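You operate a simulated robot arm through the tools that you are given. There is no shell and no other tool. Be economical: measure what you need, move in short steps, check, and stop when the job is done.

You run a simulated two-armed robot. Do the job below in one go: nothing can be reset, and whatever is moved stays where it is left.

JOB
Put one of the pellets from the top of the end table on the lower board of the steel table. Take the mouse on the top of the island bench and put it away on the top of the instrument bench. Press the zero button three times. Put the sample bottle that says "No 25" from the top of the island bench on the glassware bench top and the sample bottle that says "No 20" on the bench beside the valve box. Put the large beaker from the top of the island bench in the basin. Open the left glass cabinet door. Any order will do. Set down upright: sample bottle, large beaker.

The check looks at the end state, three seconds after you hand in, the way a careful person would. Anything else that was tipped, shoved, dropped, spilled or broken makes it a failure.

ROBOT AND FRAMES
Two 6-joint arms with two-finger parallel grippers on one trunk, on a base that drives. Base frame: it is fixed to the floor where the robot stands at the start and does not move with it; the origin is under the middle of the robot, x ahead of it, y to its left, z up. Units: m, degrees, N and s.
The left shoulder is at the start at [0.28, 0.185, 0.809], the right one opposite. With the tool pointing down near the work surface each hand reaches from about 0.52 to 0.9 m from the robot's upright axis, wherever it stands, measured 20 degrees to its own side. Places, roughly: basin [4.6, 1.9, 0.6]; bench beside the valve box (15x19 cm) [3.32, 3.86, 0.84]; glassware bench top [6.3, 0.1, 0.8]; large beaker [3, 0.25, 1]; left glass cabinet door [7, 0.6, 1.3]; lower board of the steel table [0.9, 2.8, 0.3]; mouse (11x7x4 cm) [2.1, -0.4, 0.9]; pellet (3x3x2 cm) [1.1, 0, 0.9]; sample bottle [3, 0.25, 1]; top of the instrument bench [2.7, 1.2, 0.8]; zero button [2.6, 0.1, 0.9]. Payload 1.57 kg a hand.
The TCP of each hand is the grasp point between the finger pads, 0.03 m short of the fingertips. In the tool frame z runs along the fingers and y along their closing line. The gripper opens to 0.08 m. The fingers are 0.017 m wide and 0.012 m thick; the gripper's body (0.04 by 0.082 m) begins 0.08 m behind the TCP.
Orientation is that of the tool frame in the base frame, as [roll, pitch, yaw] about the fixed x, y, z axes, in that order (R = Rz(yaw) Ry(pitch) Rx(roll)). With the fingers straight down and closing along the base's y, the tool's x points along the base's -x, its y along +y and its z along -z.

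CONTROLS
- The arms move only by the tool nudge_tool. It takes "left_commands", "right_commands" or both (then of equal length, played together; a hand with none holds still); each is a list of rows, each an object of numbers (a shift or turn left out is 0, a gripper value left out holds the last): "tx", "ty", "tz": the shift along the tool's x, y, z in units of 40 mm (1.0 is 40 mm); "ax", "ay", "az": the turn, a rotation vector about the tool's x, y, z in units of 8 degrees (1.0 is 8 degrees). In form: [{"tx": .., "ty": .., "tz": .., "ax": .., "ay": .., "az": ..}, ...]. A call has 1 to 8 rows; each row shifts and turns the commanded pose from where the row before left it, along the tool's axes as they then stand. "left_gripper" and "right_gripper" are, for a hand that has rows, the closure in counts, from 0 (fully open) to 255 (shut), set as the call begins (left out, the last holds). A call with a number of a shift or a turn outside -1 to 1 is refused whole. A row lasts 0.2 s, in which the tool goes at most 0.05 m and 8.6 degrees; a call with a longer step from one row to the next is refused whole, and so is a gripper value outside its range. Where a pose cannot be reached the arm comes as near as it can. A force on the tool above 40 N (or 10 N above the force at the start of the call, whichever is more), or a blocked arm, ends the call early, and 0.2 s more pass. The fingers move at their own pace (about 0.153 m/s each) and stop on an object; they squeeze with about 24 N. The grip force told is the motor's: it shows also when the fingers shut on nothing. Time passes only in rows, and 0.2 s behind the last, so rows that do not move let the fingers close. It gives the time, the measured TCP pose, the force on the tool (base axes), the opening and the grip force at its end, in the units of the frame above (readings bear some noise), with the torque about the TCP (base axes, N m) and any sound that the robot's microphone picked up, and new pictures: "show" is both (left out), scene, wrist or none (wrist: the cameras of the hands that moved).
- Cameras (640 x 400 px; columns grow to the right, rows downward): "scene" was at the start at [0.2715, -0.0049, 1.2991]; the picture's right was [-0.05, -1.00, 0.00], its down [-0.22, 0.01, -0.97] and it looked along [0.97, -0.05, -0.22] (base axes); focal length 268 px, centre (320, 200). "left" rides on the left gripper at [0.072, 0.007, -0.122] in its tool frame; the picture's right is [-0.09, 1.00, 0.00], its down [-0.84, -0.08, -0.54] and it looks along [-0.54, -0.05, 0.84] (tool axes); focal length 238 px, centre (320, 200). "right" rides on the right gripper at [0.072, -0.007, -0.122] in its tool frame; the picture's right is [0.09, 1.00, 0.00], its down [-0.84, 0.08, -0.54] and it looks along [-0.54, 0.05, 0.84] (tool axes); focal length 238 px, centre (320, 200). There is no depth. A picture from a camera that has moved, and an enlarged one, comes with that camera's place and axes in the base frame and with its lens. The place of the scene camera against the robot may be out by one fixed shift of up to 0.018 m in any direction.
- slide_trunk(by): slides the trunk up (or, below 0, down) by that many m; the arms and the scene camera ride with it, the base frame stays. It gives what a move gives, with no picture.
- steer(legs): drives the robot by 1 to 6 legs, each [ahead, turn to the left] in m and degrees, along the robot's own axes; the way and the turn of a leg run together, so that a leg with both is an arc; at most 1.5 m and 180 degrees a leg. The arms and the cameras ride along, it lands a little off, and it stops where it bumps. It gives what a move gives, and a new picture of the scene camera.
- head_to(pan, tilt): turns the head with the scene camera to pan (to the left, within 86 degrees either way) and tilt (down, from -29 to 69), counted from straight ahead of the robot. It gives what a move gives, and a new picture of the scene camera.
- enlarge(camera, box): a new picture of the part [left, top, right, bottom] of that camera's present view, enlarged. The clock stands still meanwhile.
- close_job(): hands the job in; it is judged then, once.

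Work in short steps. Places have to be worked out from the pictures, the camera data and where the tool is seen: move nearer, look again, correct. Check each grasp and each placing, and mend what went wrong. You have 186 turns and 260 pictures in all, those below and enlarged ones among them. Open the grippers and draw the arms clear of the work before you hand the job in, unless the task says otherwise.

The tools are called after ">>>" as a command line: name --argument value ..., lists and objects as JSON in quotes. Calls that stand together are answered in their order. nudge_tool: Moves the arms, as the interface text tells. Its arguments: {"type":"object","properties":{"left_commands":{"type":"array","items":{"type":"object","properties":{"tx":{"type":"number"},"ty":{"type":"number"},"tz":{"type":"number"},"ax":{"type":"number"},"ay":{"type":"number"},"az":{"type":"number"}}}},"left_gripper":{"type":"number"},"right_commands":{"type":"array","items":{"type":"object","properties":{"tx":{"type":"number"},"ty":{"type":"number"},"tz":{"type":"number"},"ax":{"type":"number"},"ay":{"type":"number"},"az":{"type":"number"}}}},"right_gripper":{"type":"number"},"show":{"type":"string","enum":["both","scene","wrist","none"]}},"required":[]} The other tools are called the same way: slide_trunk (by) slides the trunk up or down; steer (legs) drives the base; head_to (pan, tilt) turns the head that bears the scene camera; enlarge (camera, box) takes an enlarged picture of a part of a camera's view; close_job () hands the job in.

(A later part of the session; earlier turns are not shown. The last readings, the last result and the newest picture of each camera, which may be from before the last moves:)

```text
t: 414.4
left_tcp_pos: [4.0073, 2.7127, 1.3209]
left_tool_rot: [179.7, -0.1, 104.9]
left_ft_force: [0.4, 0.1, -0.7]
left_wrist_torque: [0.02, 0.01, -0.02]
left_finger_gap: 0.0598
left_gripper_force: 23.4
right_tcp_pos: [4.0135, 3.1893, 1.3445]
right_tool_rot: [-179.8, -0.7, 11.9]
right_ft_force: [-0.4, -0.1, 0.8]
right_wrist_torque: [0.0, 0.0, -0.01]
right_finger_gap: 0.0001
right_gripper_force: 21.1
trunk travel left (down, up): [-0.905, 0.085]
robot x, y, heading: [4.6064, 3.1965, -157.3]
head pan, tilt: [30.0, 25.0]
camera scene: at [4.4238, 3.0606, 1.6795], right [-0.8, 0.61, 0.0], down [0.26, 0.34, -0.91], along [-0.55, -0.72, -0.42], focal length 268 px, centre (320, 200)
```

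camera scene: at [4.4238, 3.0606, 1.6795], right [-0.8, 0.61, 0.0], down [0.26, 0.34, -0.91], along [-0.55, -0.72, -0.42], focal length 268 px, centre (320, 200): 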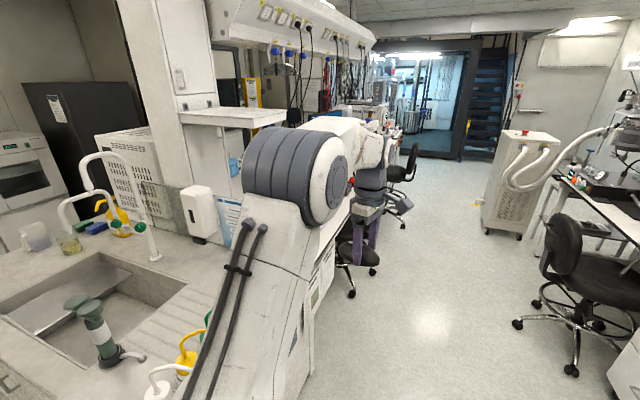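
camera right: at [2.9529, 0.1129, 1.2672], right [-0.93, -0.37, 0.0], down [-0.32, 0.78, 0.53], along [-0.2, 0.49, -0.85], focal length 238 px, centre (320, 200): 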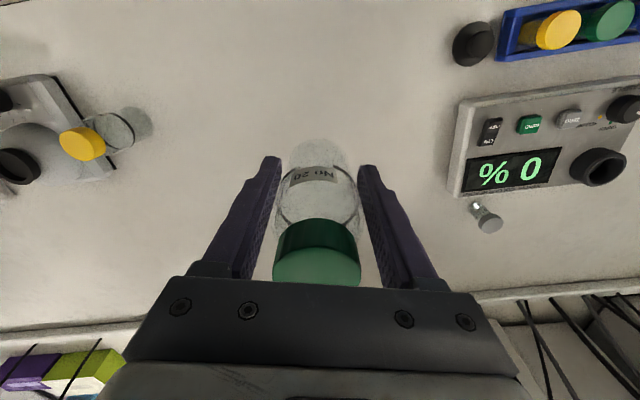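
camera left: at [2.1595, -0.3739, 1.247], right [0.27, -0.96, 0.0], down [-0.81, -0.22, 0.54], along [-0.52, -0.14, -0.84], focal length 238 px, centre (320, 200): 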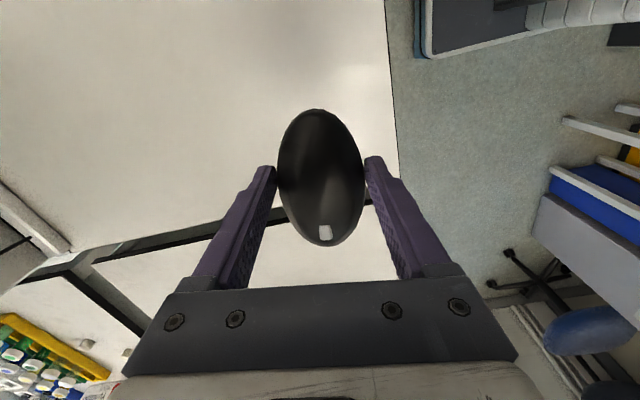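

A waste bin blocked the way. I back off and swing wider around it, along the middle of the left aisle.

>>> steer --legs '[[-0.25, 0], [0, -31], [0.87, 0], [0, 36], [0.9, 0]]'

>>> head_to --pan 62 --tilt 25

```text
t: 428.0
left_tcp_pos: [2.6084, 2.4917, 1.3212]
left_tool_rot: [179.7, -0.1, 109.1]
left_ft_force: [0.1, -0.1, -0.6]
left_wrist_torque: [0.0, 0.01, -0.03]
left_finger_gap: 0.06
left_gripper_force: 24.0
right_tcp_pos: [2.5791, 2.9667, 1.3443]
right_tool_rot: [-179.9, -0.8, 16.1]
right_ft_force: [-0.2, 0.2, -0.3]
right_wrist_torque: [0.02, 0.02, 0.0]
right_finger_gap: 0.0
right_gripper_force: 21.1
trunk travel left (down, up): [-0.905, 0.085]
robot x, y, heading: [3.1714, 3.0207, -153.0]
head pan, tilt: [30.0, 25.0]
camera scene: at [2.9979, 2.8675, 1.6795], right [-0.84, 0.54, 0.0], down [0.23, 0.35, -0.91], along [-0.49, -0.76, -0.42], focal length 268 px, centre (320, 200)
```

scene: 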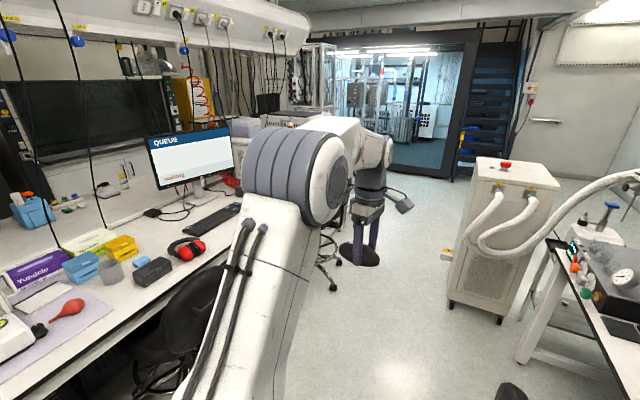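

```text
t: 429.0
left_tcp_pos: [2.6077, 2.4905, 1.3221]
left_tool_rot: [179.7, -0.2, 109.1]
left_ft_force: [-0.1, 0.7, -2.0]
left_wrist_torque: [0.04, 0.03, 0.01]
left_finger_gap: 0.0599
left_gripper_force: 24.1
right_tcp_pos: [2.5793, 2.966, 1.3449]
right_tool_rot: [-179.9, -0.7, 16.1]
right_ft_force: [-0.7, 0.4, -0.1]
right_wrist_torque: [-0.02, -0.03, -0.02]
right_finger_gap: 0.0
right_gripper_force: 21.3
trunk travel left (down, up): [-0.905, 0.085]
robot x, y, heading: [3.1732, 3.0158, -152.9]
head pan, tilt: [62.0, 25.0]
camera scene: at [3.0463, 2.8526, 1.6795], right [-1.0, 0.02, 0.0], down [0.01, 0.42, -0.91], along [-0.02, -0.91, -0.42], focal length 268 px, centre (320, 200)
```

scene: 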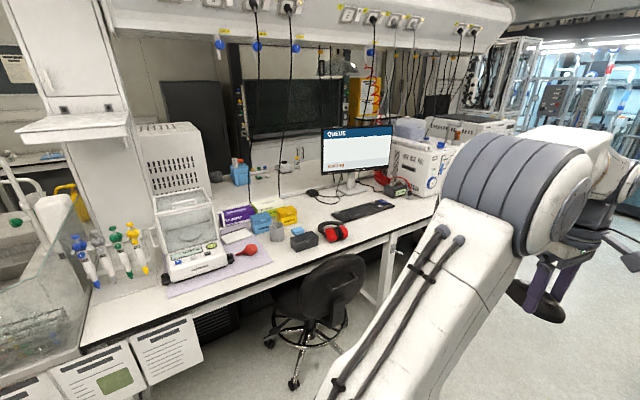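

The instrument bench has free space in front of the keyboard, right of the red headphones, about (2.62, 1.46). I drive to stand before it and turn to face the bench.

>>> steer --legs '[[0, 12], [1.45, 0], [0, 78]]'

>>> head_to --pan 8 --tilt 40

```text
t: 440.3
left_tcp_pos: [2.5774, 1.5487, 1.3208]
left_tool_rot: [179.7, -0.1, -160.6]
left_ft_force: [0.6, 0.5, -0.8]
left_wrist_torque: [-0.02, 0.03, -0.01]
left_finger_gap: 0.0598
left_gripper_force: 24.1
right_tcp_pos: [2.1006, 1.5168, 1.3448]
right_tool_rot: [-179.9, -0.7, 106.4]
right_ft_force: [0.1, -0.2, 0.2]
right_wrist_torque: [-0.02, -0.03, -0.01]
right_finger_gap: 0.0001
right_gripper_force: 21.5
trunk travel left (down, up): [-0.905, 0.085]
robot x, y, heading: [2.0426, 2.1098, -63.0]
head pan, tilt: [62.0, 25.0]
camera scene: at [2.2306, 1.967, 1.6795], right [-0.01, -1.0, 0.0], down [-0.42, 0.01, -0.91], along [0.91, -0.01, -0.42], focal length 268 px, centre (320, 200)
```

scene: 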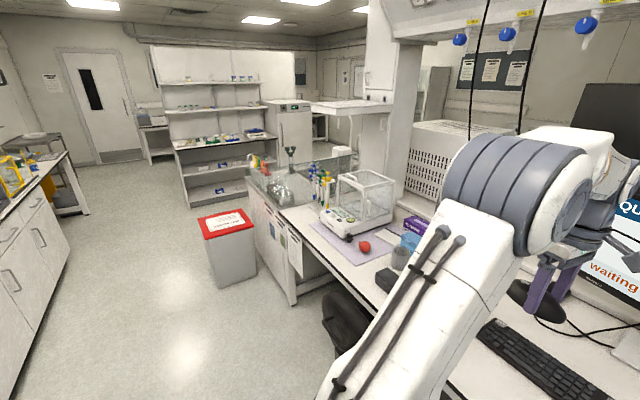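

```text
t: 441.5
left_tcp_pos: [2.5766, 1.5492, 1.3211]
left_tool_rot: [179.6, -0.1, -160.6]
left_ft_force: [-0.9, 0.3, -1.6]
left_wrist_torque: [-0.01, 0.01, 0.03]
left_finger_gap: 0.0598
left_gripper_force: 23.7
right_tcp_pos: [2.1019, 1.5166, 1.3454]
right_tool_rot: [-179.8, -0.7, 106.4]
right_ft_force: [0.3, -0.4, -0.5]
right_wrist_torque: [0.0, -0.01, 0.01]
right_finger_gap: 0.0
right_gripper_force: 21.1
trunk travel left (down, up): [-0.905, 0.085]
robot x, y, heading: [2.0469, 2.1134, -62.7]
head pan, tilt: [8.0, 40.0]
camera scene: at [2.1877, 1.8987, 1.6562], right [-0.82, -0.58, 0.0], down [-0.37, 0.52, -0.77], along [0.44, -0.62, -0.64], focal length 268 px, centre (320, 200)
```

scene: 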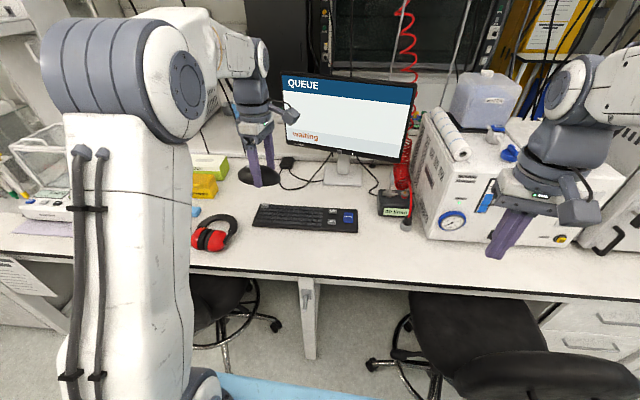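

The strip in front of the keyboard is free; target (2.584, 1.402). I lower the trunk 0.2 m and move the mouse over it.

>>> slide_trunk --by -0.2

>>> nudge_tool --left_commands '[{"tx": 0.27, "ty": -0.9, "tz": 0.2}, {"tx": 0.27, "ty": -0.9, "tz": 0.2}, {"tx": 0.27, "ty": -0.9, "tz": 0.3}, {"tx": 0.27, "ty": -0.87, "tz": 0.3}, {"tz": 0.9}, {"tz": 0.9}]'

```text
t: 443.7
left_tcp_pos: [2.5768, 1.5489, 1.1206]
left_tool_rot: [179.7, -0.1, -160.7]
left_ft_force: [-0.3, 0.1, -1.1]
left_wrist_torque: [-0.02, 0.01, -0.02]
left_finger_gap: 0.0601
left_gripper_force: 23.9
right_tcp_pos: [2.102, 1.5178, 1.1454]
right_tool_rot: [-179.9, -0.6, 106.4]
right_ft_force: [0.0, 0.4, 0.1]
right_wrist_torque: [0.03, -0.04, 0.01]
right_finger_gap: 0.0001
right_gripper_force: 21.1
trunk travel left (down, up): [-0.705, 0.285]
robot x, y, heading: [2.0435, 2.1093, -62.5]
head pan, tilt: [8.0, 40.0]
```

```text
t: 445.1
left_tcp_pos: [2.5783, 1.4084, 1.0057]
left_tool_rot: [179.8, -0.2, -160.5]
left_ft_force: [0.4, -0.7, -2.0]
left_wrist_torque: [0.0, 0.01, -0.01]
left_finger_gap: 0.0595
left_gripper_force: 24.2
left hand out of reach, approached as far as the arm can: row 4
right_tcp_pos: [2.1012, 1.5175, 1.1442]
right_tool_rot: [-179.9, -0.7, 106.3]
right_ft_force: [1.0, -1.1, -0.1]
right_wrist_torque: [-0.02, 0.0, 0.0]
right_finger_gap: 0.0
right_gripper_force: 21.5
trunk travel left (down, up): [-0.705, 0.285]
robot x, y, heading: [2.0471, 2.1134, -62.8]
head pan, tilt: [8.0, 40.0]
camera scene: at [2.1878, 1.8984, 1.4561], right [-0.82, -0.58, 0.0], down [-0.37, 0.52, -0.77], along [0.44, -0.62, -0.64], focal length 268 px, centre (320, 200)
camera left: at [2.5089, 1.3883, 1.1282], right [-0.24, 0.97, 0.01], down [0.82, 0.2, 0.54], along [0.52, 0.14, -0.84], focal length 238 px, centre (320, 200)
```

scene: 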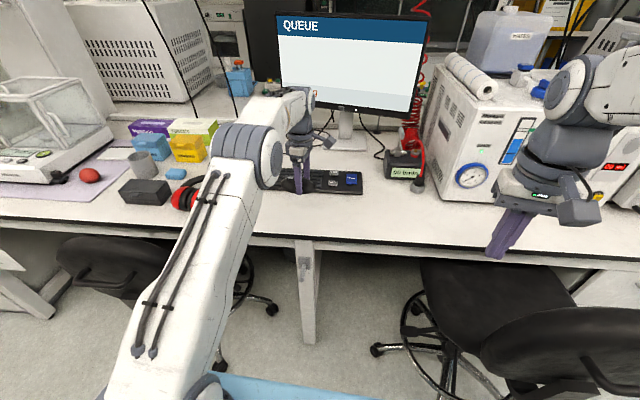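
left: 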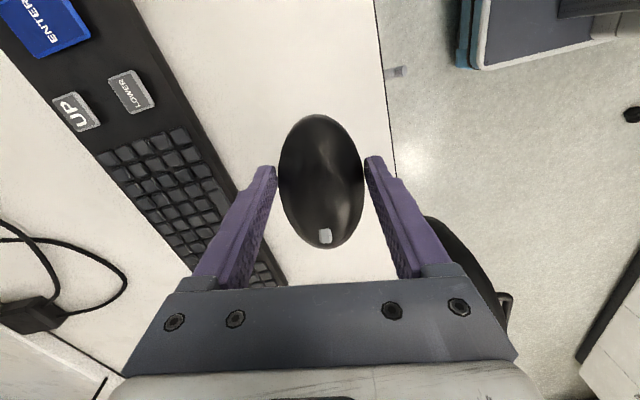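

Between keyboard and bench edge; I shift 1.5 cm toward the keyboard and lower to contact.

>>> nudge_tool --left_commands '[{"ty": -0.35, "tz": 0.7}, {"tz": 0.8}, {"tz": 0.7}, {"tz": 0.25}]' --show "wrist"

>>> nudge_tool --left_commands '[{"tz": 0.12}, {"tz": 0.1}, {}]' --show "none"

```text
t: 446.1
left_tcp_pos: [2.5831, 1.3962, 0.9068]
left_tool_rot: [179.7, 0.0, -160.7]
left_ft_force: [-0.6, 1.0, -1.2]
left_wrist_torque: [0.01, 0.0, 0.02]
left_finger_gap: 0.0596
left_gripper_force: 24.6
right_tcp_pos: [2.1005, 1.5174, 1.1447]
right_tool_rot: [-179.9, -0.6, 106.4]
right_ft_force: [0.8, -1.1, -0.3]
right_wrist_torque: [0.02, 0.03, -0.01]
right_finger_gap: 0.0
right_gripper_force: 21.0
trunk travel left (down, up): [-0.705, 0.285]
robot x, y, heading: [2.049, 2.1081, -62.6]
head pan, tilt: [8.0, 40.0]
camera left: at [2.5136, 1.3766, 1.0299], right [-0.24, 0.97, 0.01], down [0.82, 0.2, 0.54], along [0.52, 0.14, -0.84], focal length 238 px, centre (320, 200)
```

left: 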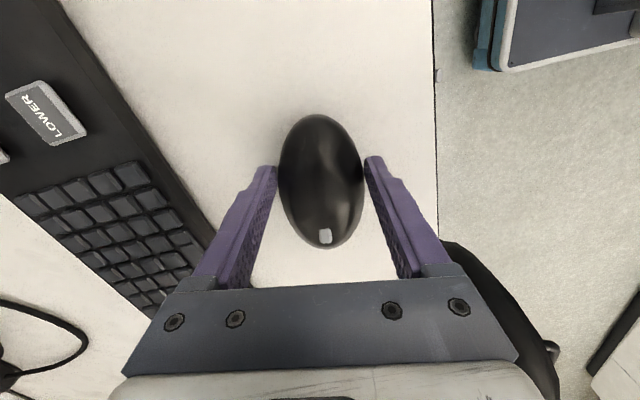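

```text
t: 446.9
left_tcp_pos: [2.5835, 1.3956, 0.8997]
left_tool_rot: [179.6, -0.1, -160.5]
left_ft_force: [-0.5, -0.2, -1.2]
left_wrist_torque: [-0.01, -0.02, 0.0]
left_finger_gap: 0.0601
left_gripper_force: 23.9
right_tcp_pos: [2.1015, 1.5173, 1.144]
right_tool_rot: [-179.9, -0.6, 106.4]
right_ft_force: [0.1, -0.4, 0.6]
right_wrist_torque: [0.04, 0.02, -0.01]
right_finger_gap: 0.0
right_gripper_force: 21.6
trunk travel left (down, up): [-0.705, 0.285]
robot x, y, heading: [2.0447, 2.1061, -62.8]
head pan, tilt: [8.0, 40.0]
```

>>> nudge_tool --left_commands '[{"tz": 0.12}, {"tz": 0.12}, {}]' --show "none"

>>> nudge_tool --left_commands '[{"tz": 0.1}, {"tz": 0.05}, {}]' --show "none"

```text
t: 447.7
left_tcp_pos: [2.5847, 1.3953, 0.8896]
left_tool_rot: [179.6, -0.1, -160.6]
left_ft_force: [0.5, -0.6, -1.0]
left_wrist_torque: [0.0, 0.07, -0.03]
left_finger_gap: 0.0599
left_gripper_force: 24.1
right_tcp_pos: [2.1015, 1.5173, 1.1452]
right_tool_rot: [-179.9, -0.7, 106.4]
right_ft_force: [0.1, 0.7, 0.1]
right_wrist_torque: [-0.01, 0.02, -0.03]
right_finger_gap: 0.0
right_gripper_force: 21.4
trunk travel left (down, up): [-0.705, 0.285]
robot x, y, heading: [2.0459, 2.1101, -62.9]
head pan, tilt: [8.0, 40.0]
```

```text
t: 448.5
left_tcp_pos: [2.5835, 1.3959, 0.8874]
left_tool_rot: [179.9, 0.0, -160.6]
left_ft_force: [-1.1, 3.8, 23.0]
left_wrist_torque: [0.2, -0.1, 0.03]
left_finger_gap: 0.0604
left_gripper_force: 24.4
right_tcp_pos: [2.1012, 1.5186, 1.1467]
right_tool_rot: [-179.8, -0.8, 106.4]
right_ft_force: [-0.3, -0.2, 0.2]
right_wrist_torque: [-0.03, 0.0, -0.06]
right_finger_gap: 0.0
right_gripper_force: 21.9
trunk travel left (down, up): [-0.705, 0.285]
robot x, y, heading: [2.05, 2.1079, -63.0]
head pan, tilt: [8.0, 40.0]
```

The mouse touches the bench. I open and lift the hand, then pull it back.

>>> nudge_tool --left_commands '[{}, {}, {}]' --left_gripper 0 --show "none"

>>> nudge_tool --left_commands '[{"tz": -0.6}, {"tz": -0.9}, {"tz": -0.9}, {"tz": -0.9}, {"tz": -0.9}, {"tz": -0.9}, {"ty": 0.9}, {"ty": 0.9}]' --show "scene"

```text
t: 449.3
left_tcp_pos: [2.5841, 1.3958, 0.8838]
left_tool_rot: [179.6, 0.0, -160.6]
left_ft_force: [0.8, -0.6, 1.1]
left_wrist_torque: [0.01, 0.01, -0.01]
left_finger_gap: 0.08
left_gripper_force: 0.0
right_tcp_pos: [2.1014, 1.5168, 1.145]
right_tool_rot: [-179.9, -0.8, 106.4]
right_ft_force: [-0.6, -0.3, 0.2]
right_wrist_torque: [0.02, -0.02, 0.01]
right_finger_gap: 0.0001
right_gripper_force: 21.8
trunk travel left (down, up): [-0.705, 0.285]
robot x, y, heading: [2.0467, 2.1087, -62.7]
head pan, tilt: [8.0, 40.0]
```

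```text
t: 451.1
left_tcp_pos: [2.5552, 1.4754, 1.0848]
left_tool_rot: [-179.9, -0.1, -160.5]
left_ft_force: [-1.3, -0.1, 0.0]
left_wrist_torque: [0.01, -0.02, 0.01]
left_finger_gap: 0.08
left_gripper_force: 0.0
left hand out of reach, approached as far as the arm can: row 5, 6
right_tcp_pos: [2.1022, 1.5181, 1.1443]
right_tool_rot: [-179.8, -0.7, 106.4]
right_ft_force: [0.2, -0.1, 0.1]
right_wrist_torque: [0.02, 0.02, -0.02]
right_finger_gap: 0.0
right_gripper_force: 20.4
trunk travel left (down, up): [-0.705, 0.285]
robot x, y, heading: [2.0466, 2.1091, -62.6]
head pan, tilt: [8.0, 40.0]
camera scene: at [2.1878, 1.8984, 1.4558], right [-0.82, -0.58, 0.0], down [-0.37, 0.52, -0.77], along [0.44, -0.62, -0.64], focal length 268 px, centre (320, 200)
```

scene: 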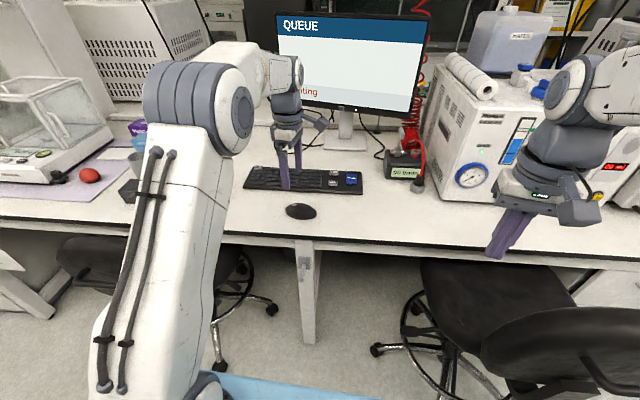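

The mouse lies in front of the keyboard. Now I go back toward the far end to search for the bottle.

>>> nudge_tool --left_commands '[{"az": 1, "tz": -0.5}, {"az": 1, "tz": -0.5}, {"az": 1}, {"az": 1}, {"az": 1}, {"az": 1}, {"az": 1}, {"az": 1}]' --right_commands '[{"tz": -0.5}, {"tz": -0.5}, {"tz": -0.5}, {}, {}, {}, {}, {}]' --right_gripper 0 --show "none"

>>> steer --legs '[[0, 100], [1.45, 0], [0, -10]]'

>>> head_to --pan 0 --tilt 25

```text
t: 452.9
left_tcp_pos: [2.5539, 1.4757, 1.1236]
left_tool_rot: [179.9, -0.3, 135.3]
left_ft_force: [-0.1, -0.2, -0.4]
left_wrist_torque: [-0.02, 0.01, -0.04]
left_finger_gap: 0.08
left_gripper_force: 0.0
right_tcp_pos: [2.1014, 1.5159, 1.2045]
right_tool_rot: [-179.8, -0.6, 106.5]
right_ft_force: [0.2, -0.8, -0.1]
right_wrist_torque: [0.02, 0.03, 0.01]
right_finger_gap: 0.08
right_gripper_force: 0.2
trunk travel left (down, up): [-0.705, 0.285]
robot x, y, heading: [2.0512, 2.111, -62.7]
head pan, tilt: [8.0, 40.0]
```

```text
t: 465.0
left_tcp_pos: [3.856, 3.4684, 1.1233]
left_tool_rot: [-180.0, -0.3, -135.7]
left_ft_force: [-0.8, -0.3, -0.5]
left_wrist_torque: [-0.01, 0.01, 0.04]
left_finger_gap: 0.0803
left_gripper_force: 0.0
right_tcp_pos: [3.8078, 3.0177, 1.2036]
right_tool_rot: [-179.8, -0.6, -164.7]
right_ft_force: [0.9, -0.4, 0.8]
right_wrist_torque: [-0.01, -0.04, 0.0]
right_finger_gap: 0.0799
right_gripper_force: 0.1
trunk travel left (down, up): [-0.705, 0.285]
robot x, y, heading: [3.2103, 2.9767, 26.5]
head pan, tilt: [8.0, 40.0]
camera scene: at [3.4447, 3.0914, 1.4562], right [0.56, -0.83, 0.0], down [-0.53, -0.36, -0.77], along [0.63, 0.43, -0.64], focal length 268 px, centre (320, 200)
```

scene: 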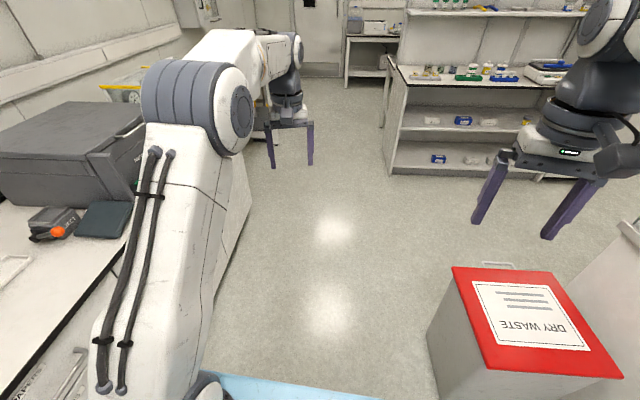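

```text
t: 465.8
left_tcp_pos: [3.8559, 3.4695, 1.1232]
left_tool_rot: [-180.0, -0.5, -135.7]
left_ft_force: [0.3, 0.4, -0.1]
left_wrist_torque: [-0.01, 0.02, 0.02]
left_finger_gap: 0.0798
left_gripper_force: 0.0
right_tcp_pos: [3.8077, 3.017, 1.2038]
right_tool_rot: [-179.9, -0.8, -164.8]
right_ft_force: [-0.2, 0.9, -0.4]
right_wrist_torque: [-0.02, -0.02, 0.02]
right_finger_gap: 0.0801
right_gripper_force: 0.1
trunk travel left (down, up): [-0.705, 0.285]
robot x, y, heading: [3.2111, 2.9739, 26.3]
head pan, tilt: [0.0, 25.0]
camera scene: at [3.4571, 3.0841, 1.4794], right [0.44, -0.9, 0.0], down [-0.38, -0.19, -0.91], along [0.81, 0.4, -0.42], focal length 268 px, centre (320, 200)
```

scene: 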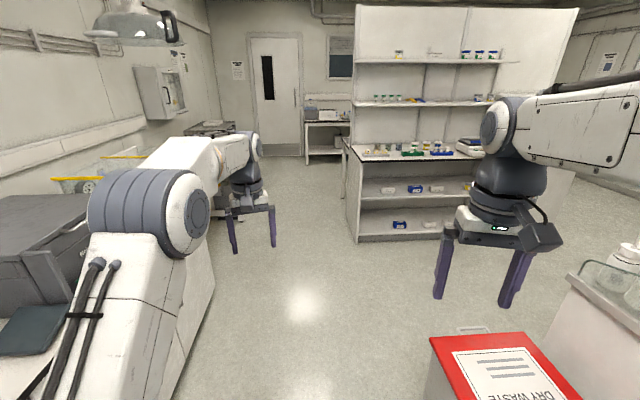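

The aisle floor is clear. I drive to the far end and look along the island's end toward the cabinet.

>>> steer --legs '[[0, -1], [1.5, 0], [0, -82]]'

>>> head_to --pan 0 --tilt 32

```text
t: 477.0
left_tcp_pos: [5.1245, 3.0025, 1.1232]
left_tool_rot: [-179.9, -0.3, 139.7]
left_ft_force: [-0.1, 0.3, 0.0]
left_wrist_torque: [-0.02, -0.01, 0.02]
left_finger_gap: 0.0798
left_gripper_force: 0.0
right_tcp_pos: [4.6693, 3.0113, 1.2048]
right_tool_rot: [-179.9, -0.7, 110.6]
right_ft_force: [1.0, -0.1, 0.6]
right_wrist_torque: [-0.01, 0.01, 0.01]
right_finger_gap: 0.08
right_gripper_force: 0.1
trunk travel left (down, up): [-0.705, 0.285]
robot x, y, heading: [4.5723, 3.5963, -58.4]
head pan, tilt: [0.0, 25.0]
camera scene: at [4.7214, 3.3829, 1.4795], right [-0.85, -0.52, 0.0], down [-0.22, 0.36, -0.91], along [0.47, -0.77, -0.42], focal length 268 px, centre (320, 200)
```

scene: 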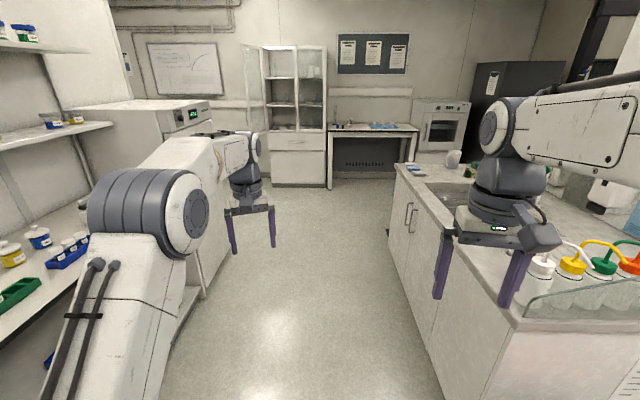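

```text
t: 477.7
left_tcp_pos: [5.1242, 3.0028, 1.1236]
left_tool_rot: [-180.0, -0.4, 139.6]
left_ft_force: [0.3, -0.5, 0.0]
left_wrist_torque: [0.0, 0.03, -0.02]
left_finger_gap: 0.0802
left_gripper_force: 0.0
right_tcp_pos: [4.6697, 3.0093, 1.2042]
right_tool_rot: [-179.9, -0.7, 110.6]
right_ft_force: [0.3, 0.2, -0.3]
right_wrist_torque: [0.02, -0.03, 0.02]
right_finger_gap: 0.0801
right_gripper_force: 0.0
trunk travel left (down, up): [-0.705, 0.285]
robot x, y, heading: [4.5711, 3.5999, -58.6]
head pan, tilt: [0.0, 32.0]
camera scene: at [4.7199, 3.3851, 1.4684], right [-0.85, -0.52, 0.0], down [-0.28, 0.45, -0.85], along [0.44, -0.72, -0.53], focal length 268 px, centre (320, 200)
```

scene: 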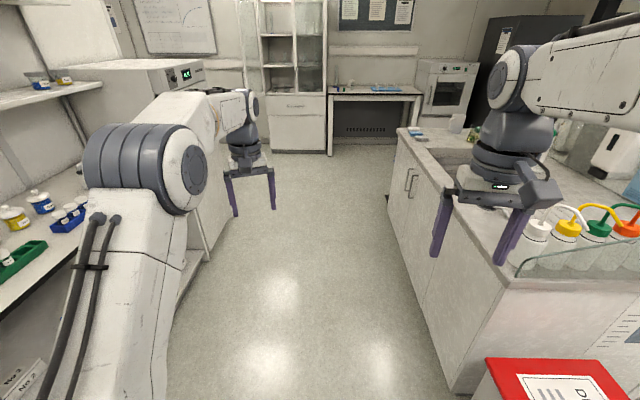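

>>> enlarge --camera "scene" --box '[190, 130, 430, 280]'

>>> steer --legs '[[0, -4], [1.4, 0], [0, 50]]'

```text
2.67 times, centred on (310, 205) of scene
camera zoom: at [4.7199, 3.3851, 1.4684], right [-0.85, -0.52, 0.0], down [-0.28, 0.45, -0.85], along [0.44, -0.72, -0.53], focal length 714 px, centre (347, 187)
```

zoom: 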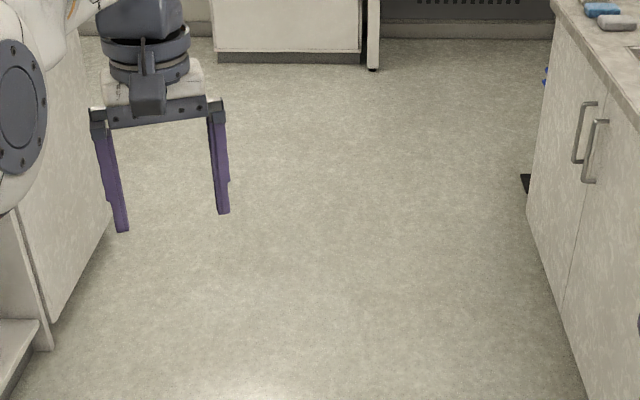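

```text
t: 487.4
left_tcp_pos: [6.0336, 2.3365, 1.1235]
left_tool_rot: [-180.0, -0.3, -174.3]
left_ft_force: [-0.2, 0.3, -0.2]
left_wrist_torque: [0.01, 0.02, -0.01]
left_finger_gap: 0.08
left_gripper_force: 0.1
right_tcp_pos: [5.7119, 2.0155, 1.2044]
right_tool_rot: [-179.9, -0.7, 156.7]
right_ft_force: [0.0, 1.1, 0.6]
right_wrist_torque: [0.0, 0.01, 0.0]
right_finger_gap: 0.0798
right_gripper_force: 0.1
trunk travel left (down, up): [-0.705, 0.285]
robot x, y, heading: [5.2183, 2.3518, -12.6]
head pan, tilt: [0.0, 32.0]
camera scene: at [5.4826, 2.298, 1.4684], right [-0.21, -0.98, 0.0], down [-0.52, 0.11, -0.85], along [0.83, -0.18, -0.53], focal length 268 px, centre (320, 200)
```

scene: 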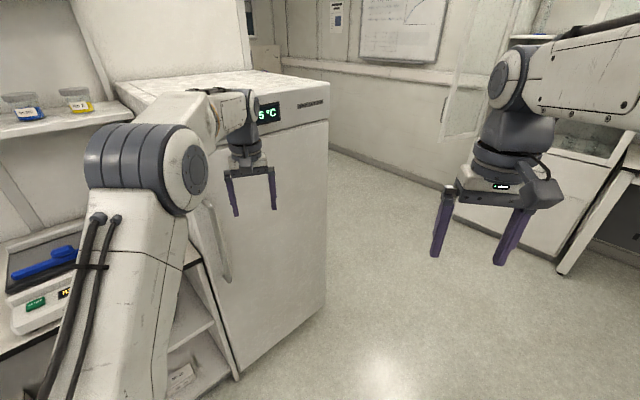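

>>> steer --legs '[[0, -40], [0.85, 0], [0, 75]]'

```text
t: 496.5
left_tcp_pos: [6.4874, 1.9915, 1.1255]
left_tool_rot: [-178.8, 0.3, -150.6]
left_ft_force: [-0.1, -0.1, 0.1]
left_wrist_torque: [0.0, 0.01, 0.05]
left_finger_gap: 0.08
left_gripper_force: 0.1
right_tcp_pos: [6.3261, 1.5763, 1.2046]
right_tool_rot: [-179.9, -0.7, -178.2]
right_ft_force: [0.1, -0.4, -0.8]
right_wrist_torque: [0.01, 0.02, -0.01]
right_finger_gap: 0.0802
right_gripper_force: 0.0
trunk travel left (down, up): [-0.705, 0.285]
robot x, y, heading: [5.7349, 1.6724, 12.7]
head pan, tilt: [0.0, 32.0]
stopped in leg 3: the force on the tool passed its limit at 106 N (the readings are from after the stop); the commanded pose is now the measured one
camera scene: at [5.9994, 1.7286, 1.4683], right [0.22, -0.98, 0.0], down [-0.52, -0.12, -0.85], along [0.83, 0.19, -0.53], focal length 268 px, centre (320, 200)
```

scene: 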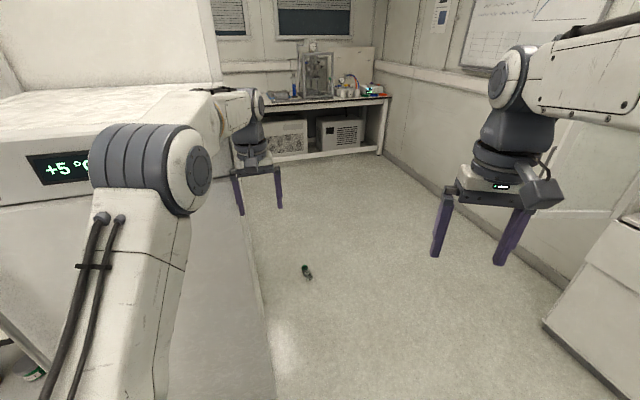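

I found it: a small object with a green cap lies on the floor at about (7.29, 2.12). My left arm touched the fridge while turning; I turn back a little and enlarge.

>>> steer --legs '[[0, -15]]'

>>> enlarge --camera "scene" --box '[180, 220, 300, 300]'

```text
t: 497.8
left_tcp_pos: [6.5432, 1.7857, 1.1244]
left_tool_rot: [-178.8, 0.1, -165.7]
left_ft_force: [-0.2, 0.1, 0.8]
left_wrist_torque: [-0.03, 0.01, 0.01]
left_finger_gap: 0.0801
left_gripper_force: 0.0
right_tcp_pos: [6.2809, 1.4281, 1.2046]
right_tool_rot: [-179.9, -0.8, 166.7]
right_ft_force: [0.2, 0.2, -0.3]
right_wrist_torque: [-0.02, 0.02, 0.01]
right_finger_gap: 0.0802
right_gripper_force: 0.1
trunk travel left (down, up): [-0.705, 0.285]
robot x, y, heading: [5.7367, 1.6736, -2.7]
head pan, tilt: [0.0, 32.0]
camera scene: at [6.0052, 1.6633, 1.4684], right [-0.04, -1.0, 0.0], down [-0.53, 0.02, -0.85], along [0.85, -0.04, -0.53], focal length 268 px, centre (320, 200)
```

scene: 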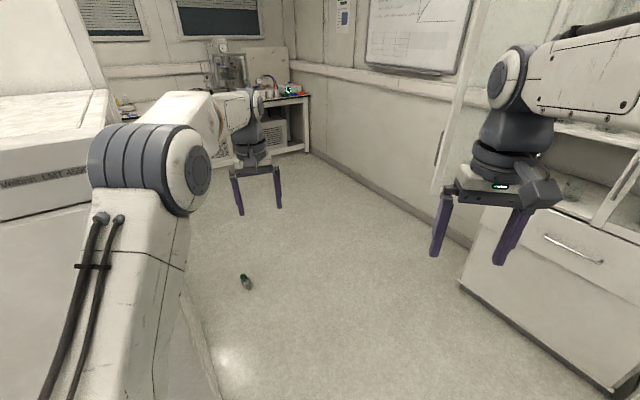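

```text
5.00 times, centred on (240, 260) of scene
camera zoom: at [6.0052, 1.6633, 1.4684], right [-0.04, -1.0, 0.0], down [-0.53, 0.02, -0.85], along [0.85, -0.04, -0.53], focal length 1338 px, centre (720, -100)
```

zoom: 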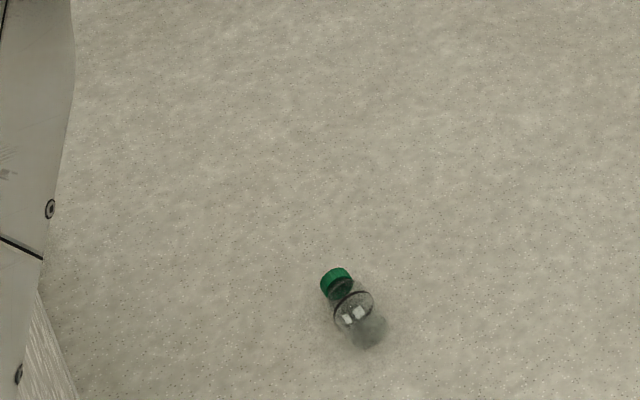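

The bottle looks intact, lying at (7.29, 2.10), cap pointing to ≈33°. I drive beside the fridge so the left hand can pick it with the hand's forward axis toward the cap.

>>> steer --legs '[[0, -6], [1.0, 0], [0, 36.5]]'

>>> head_to --pan 12 --tilt 55

```text
t: 505.2
left_tcp_pos: [7.3637, 2.0376, 1.125]
left_tool_rot: [-178.9, 0.0, -134.9]
left_ft_force: [1.2, -1.0, -0.6]
left_wrist_torque: [0.01, 0.01, -0.02]
left_finger_gap: 0.0802
left_gripper_force: 0.0
right_tcp_pos: [7.3218, 1.5939, 1.2044]
right_tool_rot: [-179.9, -0.7, -162.5]
right_ft_force: [0.4, -0.8, -0.2]
right_wrist_torque: [0.02, 0.01, -0.02]
right_finger_gap: 0.08
right_gripper_force: 0.1
trunk travel left (down, up): [-0.705, 0.285]
robot x, y, heading: [6.7291, 1.529, 28.6]
head pan, tilt: [0.0, 32.0]
camera scene: at [6.9665, 1.6468, 1.4684], right [0.48, -0.88, 0.0], down [-0.47, -0.25, -0.85], along [0.75, 0.4, -0.53], focal length 268 px, centre (320, 200)
```

scene: 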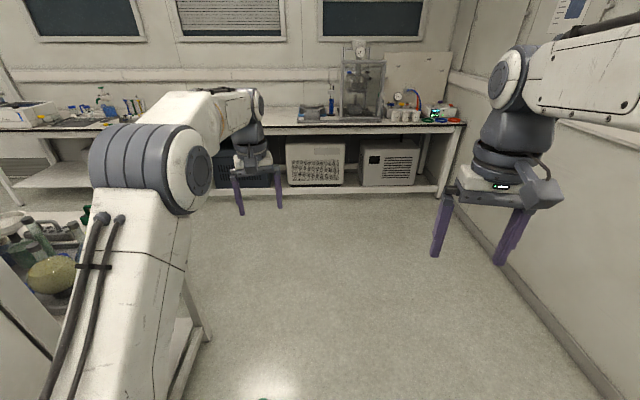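

```text
t: 506.1
left_tcp_pos: [7.3641, 2.0377, 1.1234]
left_tool_rot: [-178.8, 0.1, -134.8]
left_ft_force: [0.2, 0.4, 0.8]
left_wrist_torque: [-0.03, 0.02, 0.02]
left_finger_gap: 0.08
left_gripper_force: 0.0
right_tcp_pos: [7.3214, 1.5946, 1.2052]
right_tool_rot: [-179.9, -0.7, -162.5]
right_ft_force: [-1.1, -0.1, 0.2]
right_wrist_torque: [0.02, -0.01, -0.01]
right_finger_gap: 0.0799
right_gripper_force: 0.1
trunk travel left (down, up): [-0.705, 0.285]
robot x, y, heading: [6.7265, 1.5273, 28.1]
head pan, tilt: [12.0, 55.0]
camera scene: at [6.9426, 1.6511, 1.4355], right [0.65, -0.76, 0.0], down [-0.62, -0.53, -0.57], along [0.44, 0.37, -0.82], focal length 268 px, centre (320, 200)
```

scene: 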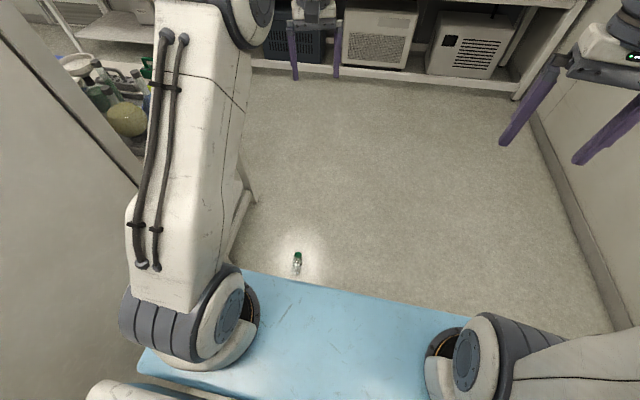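

Bottle is 0.77 m ahead and 0.24 m left of the robot: good for the left hand. I lower the trunk 0.6 m and look with the left wrist camera.

>>> slide_trunk --by -0.4

>>> slide_trunk --by -0.2

>>> nudge_tool --left_commands '[{"az": 0.8, "tz": 0.8, "ax": 0.14}, {"az": 0.7, "tz": 0.8}, {"tz": 0.8}, {"tz": 0.8}]' --left_gripper 0 --show "wrist"

```text
t: 509.9
left_tcp_pos: [7.3624, 2.0383, 0.7252]
left_tool_rot: [-178.8, 0.1, -134.8]
left_ft_force: [-0.3, 0.3, 0.1]
left_wrist_torque: [-0.01, 0.0, -0.04]
left_finger_gap: 0.0801
left_gripper_force: 0.1
right_tcp_pos: [7.3205, 1.5951, 0.8046]
right_tool_rot: [-179.9, -0.8, -162.5]
right_ft_force: [-0.3, -0.3, -0.4]
right_wrist_torque: [-0.01, -0.01, 0.02]
right_finger_gap: 0.0799
right_gripper_force: 0.0
trunk travel left (down, up): [-0.305, 0.685]
robot x, y, heading: [6.7235, 1.5274, 28.5]
head pan, tilt: [12.0, 55.0]
```

```text
t: 512.1
left_tcp_pos: [7.3627, 2.037, 0.5243]
left_tool_rot: [-178.8, 0.1, -134.8]
left_ft_force: [-0.6, -0.1, 0.0]
left_wrist_torque: [0.02, 0.0, 0.02]
left_finger_gap: 0.08
left_gripper_force: 0.1
right_tcp_pos: [7.3204, 1.5945, 0.6038]
right_tool_rot: [-179.9, -0.6, -162.5]
right_ft_force: [1.1, -1.0, 0.1]
right_wrist_torque: [0.01, 0.0, -0.04]
right_finger_gap: 0.0799
right_gripper_force: 0.2
trunk travel left (down, up): [-0.105, 0.885]
robot x, y, heading: [6.7287, 1.5283, 28.3]
head pan, tilt: [12.0, 55.0]
```

```text
t: 513.1
left_tcp_pos: [7.3676, 2.0339, 0.3967]
left_tool_rot: [-177.7, 0.6, -146.9]
left_ft_force: [-0.5, -0.7, -0.1]
left_wrist_torque: [0.01, 0.02, -0.01]
left_finger_gap: 0.0799
left_gripper_force: 0.1
right_tcp_pos: [7.3205, 1.5951, 0.6052]
right_tool_rot: [-179.9, -0.7, -162.6]
right_ft_force: [0.0, -0.4, -0.1]
right_wrist_torque: [0.0, 0.0, 0.0]
right_finger_gap: 0.0802
right_gripper_force: 0.1
trunk travel left (down, up): [-0.105, 0.885]
robot x, y, heading: [6.728, 1.5261, 28.4]
head pan, tilt: [12.0, 55.0]
camera left: at [7.2984, 2.0017, 0.5176], right [-0.47, 0.88, -0.04], down [0.73, 0.41, 0.55], along [0.5, 0.23, -0.83], focal length 238 px, centre (320, 200)
```

left: 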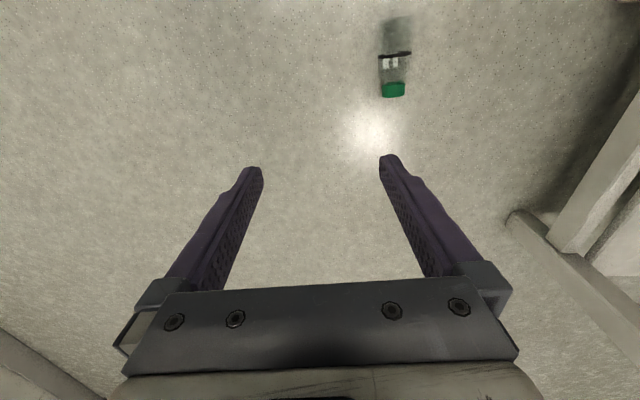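

Bottle centre (7.266, 2.112), axis ≈35°. I move over a point 6 cm from its base, align, and lower to 0.2.

>>> nudge_tool --left_commands '[{"tx": 0.16, "ty": 0.61, "tz": 0.95, "ax": -0.28, "az": -0.28}, {"tx": 0.16, "ty": 0.61, "tz": 0.95}, {"tx": 0.16, "ty": 0.61, "tz": 0.95}, {"tx": 0.16, "ty": 0.61, "tz": 0.95}, {"tx": 0.16, "ty": 0.6, "tz": 0.95}]' --show "wrist"

```text
t: 514.3
left_tcp_pos: [7.274, 2.1139, 0.2066]
left_tool_rot: [-179.8, 0.5, -144.7]
left_ft_force: [-0.3, -0.2, 0.5]
left_wrist_torque: [0.02, -0.01, 0.02]
left_finger_gap: 0.0799
left_gripper_force: 0.1
right_tcp_pos: [7.3212, 1.5941, 0.6038]
right_tool_rot: [-179.8, -0.8, -162.4]
right_ft_force: [-0.2, 0.2, -0.4]
right_wrist_torque: [0.04, 0.03, 0.02]
right_finger_gap: 0.0798
right_gripper_force: 0.1
trunk travel left (down, up): [-0.105, 0.885]
robot x, y, heading: [6.7301, 1.5267, 28.5]
head pan, tilt: [12.0, 55.0]
camera left: at [7.2091, 2.0763, 0.3276], right [-0.5, 0.87, 0.0], down [0.72, 0.42, 0.55], along [0.48, 0.28, -0.84], focal length 238 px, centre (320, 200)
```

left: 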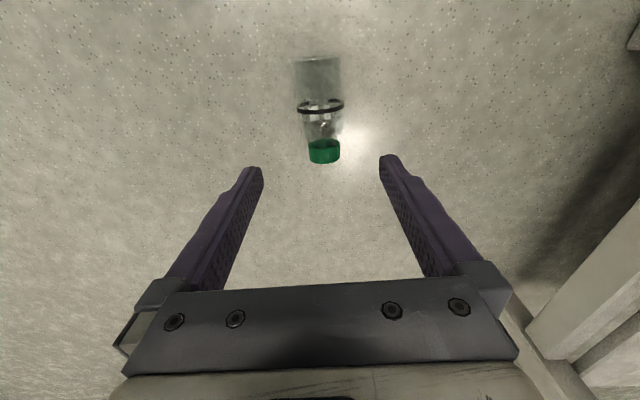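

Well aligned. I lower, tilt the hand back 10° (so the bottle stands true later at 80° pitch), and go down around it.

>>> nudge_tool --left_commands '[{"tz": 0.96}, {"tz": 0.96}, {"tz": 0.9}, {"ay": 0.65}, {"ay": 0.6}, {"tz": 0.45, "tx": -0.08}, {"tz": 0.45, "tx": -0.08}, {"tz": 0.35, "tx": -0.06}]' --show "wrist"

```text
t: 516.1
left_tcp_pos: [7.2754, 2.1143, 0.0417]
left_tool_rot: [-179.9, -9.5, -144.6]
left_ft_force: [0.2, -0.3, 0.1]
left_wrist_torque: [-0.01, 0.06, 0.02]
left_finger_gap: 0.0802
left_gripper_force: 0.0
right_tcp_pos: [7.3211, 1.595, 0.605]
right_tool_rot: [-179.9, -0.8, -162.6]
right_ft_force: [0.5, -0.4, 0.2]
right_wrist_torque: [0.04, -0.01, 0.0]
right_finger_gap: 0.0801
right_gripper_force: 0.0
trunk travel left (down, up): [-0.105, 0.885]
robot x, y, heading: [6.7286, 1.5309, 28.2]
head pan, tilt: [12.0, 55.0]
camera left: at [7.229, 2.0903, 0.1744], right [-0.5, 0.86, -0.02], down [0.79, 0.47, 0.4], along [0.35, 0.19, -0.92], focal length 238 px, centre (320, 200)
```

left: 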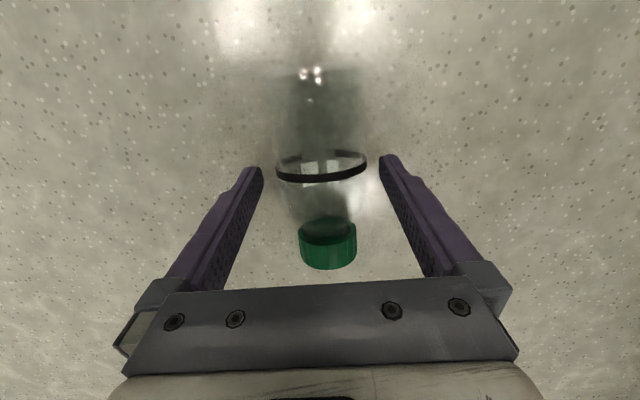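

The fingers straddle the bottle at its band. I lower 5 mm and close.

>>> nudge_tool --left_commands '[{"tz": 0.13, "tx": -0.02}]' --show "none"

>>> nudge_tool --left_commands '[{}, {}, {}]' --left_gripper 255 --show "wrist"

```text
t: 516.5
left_tcp_pos: [7.2756, 2.1154, 0.0361]
left_tool_rot: [-179.9, -9.6, -144.6]
left_ft_force: [0.9, -0.5, 0.1]
left_wrist_torque: [-0.01, 0.03, 0.0]
left_finger_gap: 0.08
left_gripper_force: 0.1
right_tcp_pos: [7.3202, 1.5938, 0.604]
right_tool_rot: [-179.8, -0.8, -162.5]
right_ft_force: [-0.6, -0.1, -0.1]
right_wrist_torque: [-0.02, 0.03, 0.03]
right_finger_gap: 0.0795
right_gripper_force: 0.0
trunk travel left (down, up): [-0.105, 0.885]
robot x, y, heading: [6.7276, 1.531, 28.6]
head pan, tilt: [12.0, 55.0]
```

```text
t: 517.3
left_tcp_pos: [7.2737, 2.1155, 0.0361]
left_tool_rot: [-179.9, -9.6, -144.6]
left_ft_force: [-0.1, -0.9, -0.3]
left_wrist_torque: [-0.02, -0.02, -0.02]
left_finger_gap: 0.0548
left_gripper_force: 23.9
right_tcp_pos: [7.3217, 1.5949, 0.6055]
right_tool_rot: [-179.8, -0.8, -162.5]
right_ft_force: [0.2, 0.4, 0.0]
right_wrist_torque: [0.0, 0.01, 0.0]
right_finger_gap: 0.0801
right_gripper_force: 0.1
trunk travel left (down, up): [-0.105, 0.885]
robot x, y, heading: [6.7287, 1.5253, 28.3]
head pan, tilt: [12.0, 55.0]
camera left: at [7.2288, 2.0904, 0.169], right [-0.5, 0.86, -0.02], down [0.79, 0.47, 0.4], along [0.35, 0.19, -0.92], focal length 238 px, centre (320, 200)
```

left: 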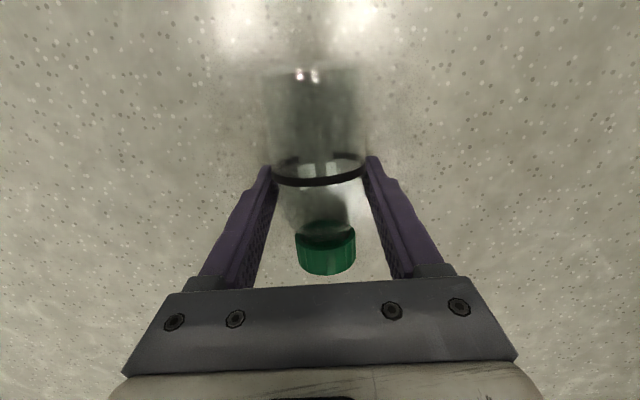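

Bottle held across its full body (55 mm; earlier I had gripped its sloping shoulder). I raise the trunk, draw the hand in, and retrace my way out.

>>> slide_trunk --by 0.4

>>> slide_trunk --by 0.2

>>> nudge_tool --left_commands '[{"tx": 0.9, "tz": -0.4}, {"tx": 0.9, "tz": -0.4}, {"tx": 0.9, "tz": -0.4}, {"tx": 0.9, "tz": -0.4}, {"tz": -0.9}, {"tz": -0.9}, {"tz": -0.9}]' --show "wrist"

>>> steer --legs '[[0, -36.5], [-1.0, 0]]'

```text
t: 521.1
left_tcp_pos: [7.2747, 2.116, 0.4374]
left_tool_rot: [-179.8, -9.4, -144.6]
left_ft_force: [-0.2, 0.3, -0.6]
left_wrist_torque: [0.04, 0.02, 0.01]
left_finger_gap: 0.0552
left_gripper_force: 24.3
right_tcp_pos: [7.32, 1.5947, 1.0049]
right_tool_rot: [-179.9, -0.7, -162.6]
right_ft_force: [0.8, 0.2, 0.8]
right_wrist_torque: [0.01, 0.01, -0.02]
right_finger_gap: 0.0801
right_gripper_force: 0.0
trunk travel left (down, up): [-0.505, 0.485]
robot x, y, heading: [6.7257, 1.5299, 28.4]
head pan, tilt: [12.0, 55.0]
```

```text
t: 523.3
left_tcp_pos: [7.2745, 2.115, 0.6363]
left_tool_rot: [-179.9, -9.4, -144.7]
left_ft_force: [-0.2, 0.2, -1.6]
left_wrist_torque: [0.04, 0.02, 0.03]
left_finger_gap: 0.0549
left_gripper_force: 23.7
right_tcp_pos: [7.3197, 1.5948, 1.2048]
right_tool_rot: [-179.9, -0.7, -162.5]
right_ft_force: [-0.2, 0.1, -0.6]
right_wrist_torque: [0.01, 0.02, 0.0]
right_finger_gap: 0.0797
right_gripper_force: 0.1
trunk travel left (down, up): [-0.705, 0.285]
robot x, y, heading: [6.7309, 1.5284, 28.4]
head pan, tilt: [12.0, 55.0]
```

```text
t: 524.9
left_tcp_pos: [7.182, 2.0496, 0.829]
left_tool_rot: [-180.0, -9.5, -144.6]
left_ft_force: [0.0, 0.6, -1.7]
left_wrist_torque: [0.02, 0.01, 0.0]
left_finger_gap: 0.0545
left_gripper_force: 24.1
right_tcp_pos: [7.321, 1.5938, 1.2047]
right_tool_rot: [-179.9, -0.7, -162.5]
right_ft_force: [-0.4, 0.2, -0.2]
right_wrist_torque: [-0.01, -0.01, -0.03]
right_finger_gap: 0.0799
right_gripper_force: 0.1
trunk travel left (down, up): [-0.705, 0.285]
robot x, y, heading: [6.7285, 1.5287, 28.3]
head pan, tilt: [12.0, 55.0]
camera left: at [7.1359, 2.0257, 0.9624], right [-0.5, 0.86, -0.02], down [0.79, 0.47, 0.4], along [0.35, 0.19, -0.92], focal length 238 px, centre (320, 200)
```

left: 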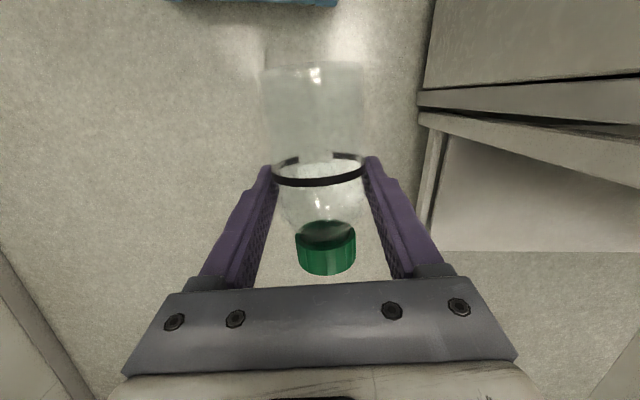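

```text
t: 531.8
left_tcp_pos: [6.4078, 1.8193, 0.8296]
left_tool_rot: [-179.9, -9.5, 179.5]
left_ft_force: [0.4, -0.5, -0.7]
left_wrist_torque: [-0.01, 0.01, -0.03]
left_finger_gap: 0.0548
left_gripper_force: 24.2
right_tcp_pos: [6.2523, 1.3677, 1.2048]
right_tool_rot: [-180.0, -0.7, 161.7]
right_ft_force: [-0.4, 0.4, 0.3]
right_wrist_torque: [-0.01, 0.01, -0.01]
right_finger_gap: 0.0803
right_gripper_force: 0.2
trunk travel left (down, up): [-0.705, 0.285]
robot x, y, heading: [5.7342, 1.6554, -7.3]
head pan, tilt: [12.0, 55.0]
camera scene: at [5.9836, 1.645, 1.4354], right [0.08, -1.0, 0.0], down [-0.82, -0.07, -0.57], along [0.57, 0.05, -0.82], focal length 268 px, centre (320, 200)
```

scene: 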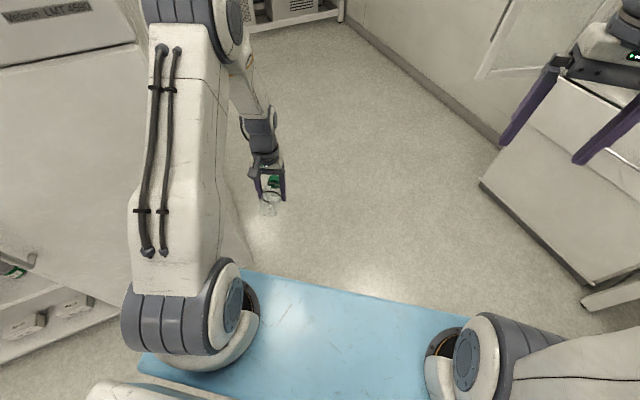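

Grip is stable at 55 mm. I turn left and drive along the island's end into the left aisle.

>>> steer --legs '[[0, 122], [1.25, 0], [1.1, 0], [0, -88]]'

```text
t: 548.3
left_tcp_pos: [4.3124, 4.2849, 0.8273]
left_tool_rot: [-179.9, -10.5, -59.3]
left_ft_force: [0.3, 0.3, -1.5]
left_wrist_torque: [0.01, 0.04, 0.0]
left_finger_gap: 0.0548
left_gripper_force: 24.5
right_tcp_pos: [4.7744, 4.3942, 1.2053]
right_tool_rot: [-180.0, -0.6, -77.3]
right_ft_force: [0.4, -0.1, -0.5]
right_wrist_torque: [0.01, 0.02, 0.0]
right_finger_gap: 0.08
right_gripper_force: 0.1
trunk travel left (down, up): [-0.705, 0.285]
robot x, y, heading: [4.7882, 3.7981, 113.7]
head pan, tilt: [12.0, 55.0]
stopped in leg 3: the robot was blocked; the commanded pose is now the measured one
camera scene: at [4.703, 4.0023, 1.4358], right [0.81, 0.58, 0.0], down [0.48, -0.67, -0.57], along [-0.33, 0.47, -0.82], focal length 268 px, centre (320, 200)
```

scene: 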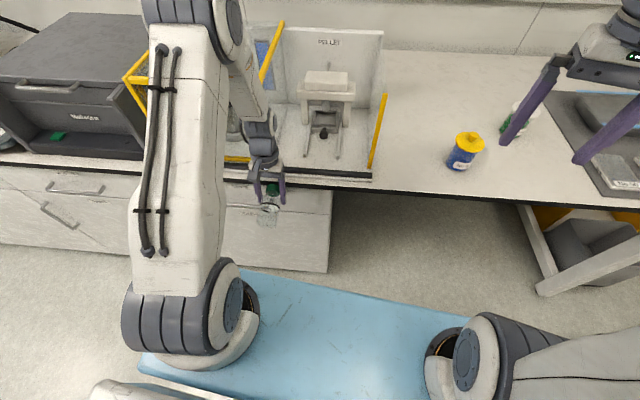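

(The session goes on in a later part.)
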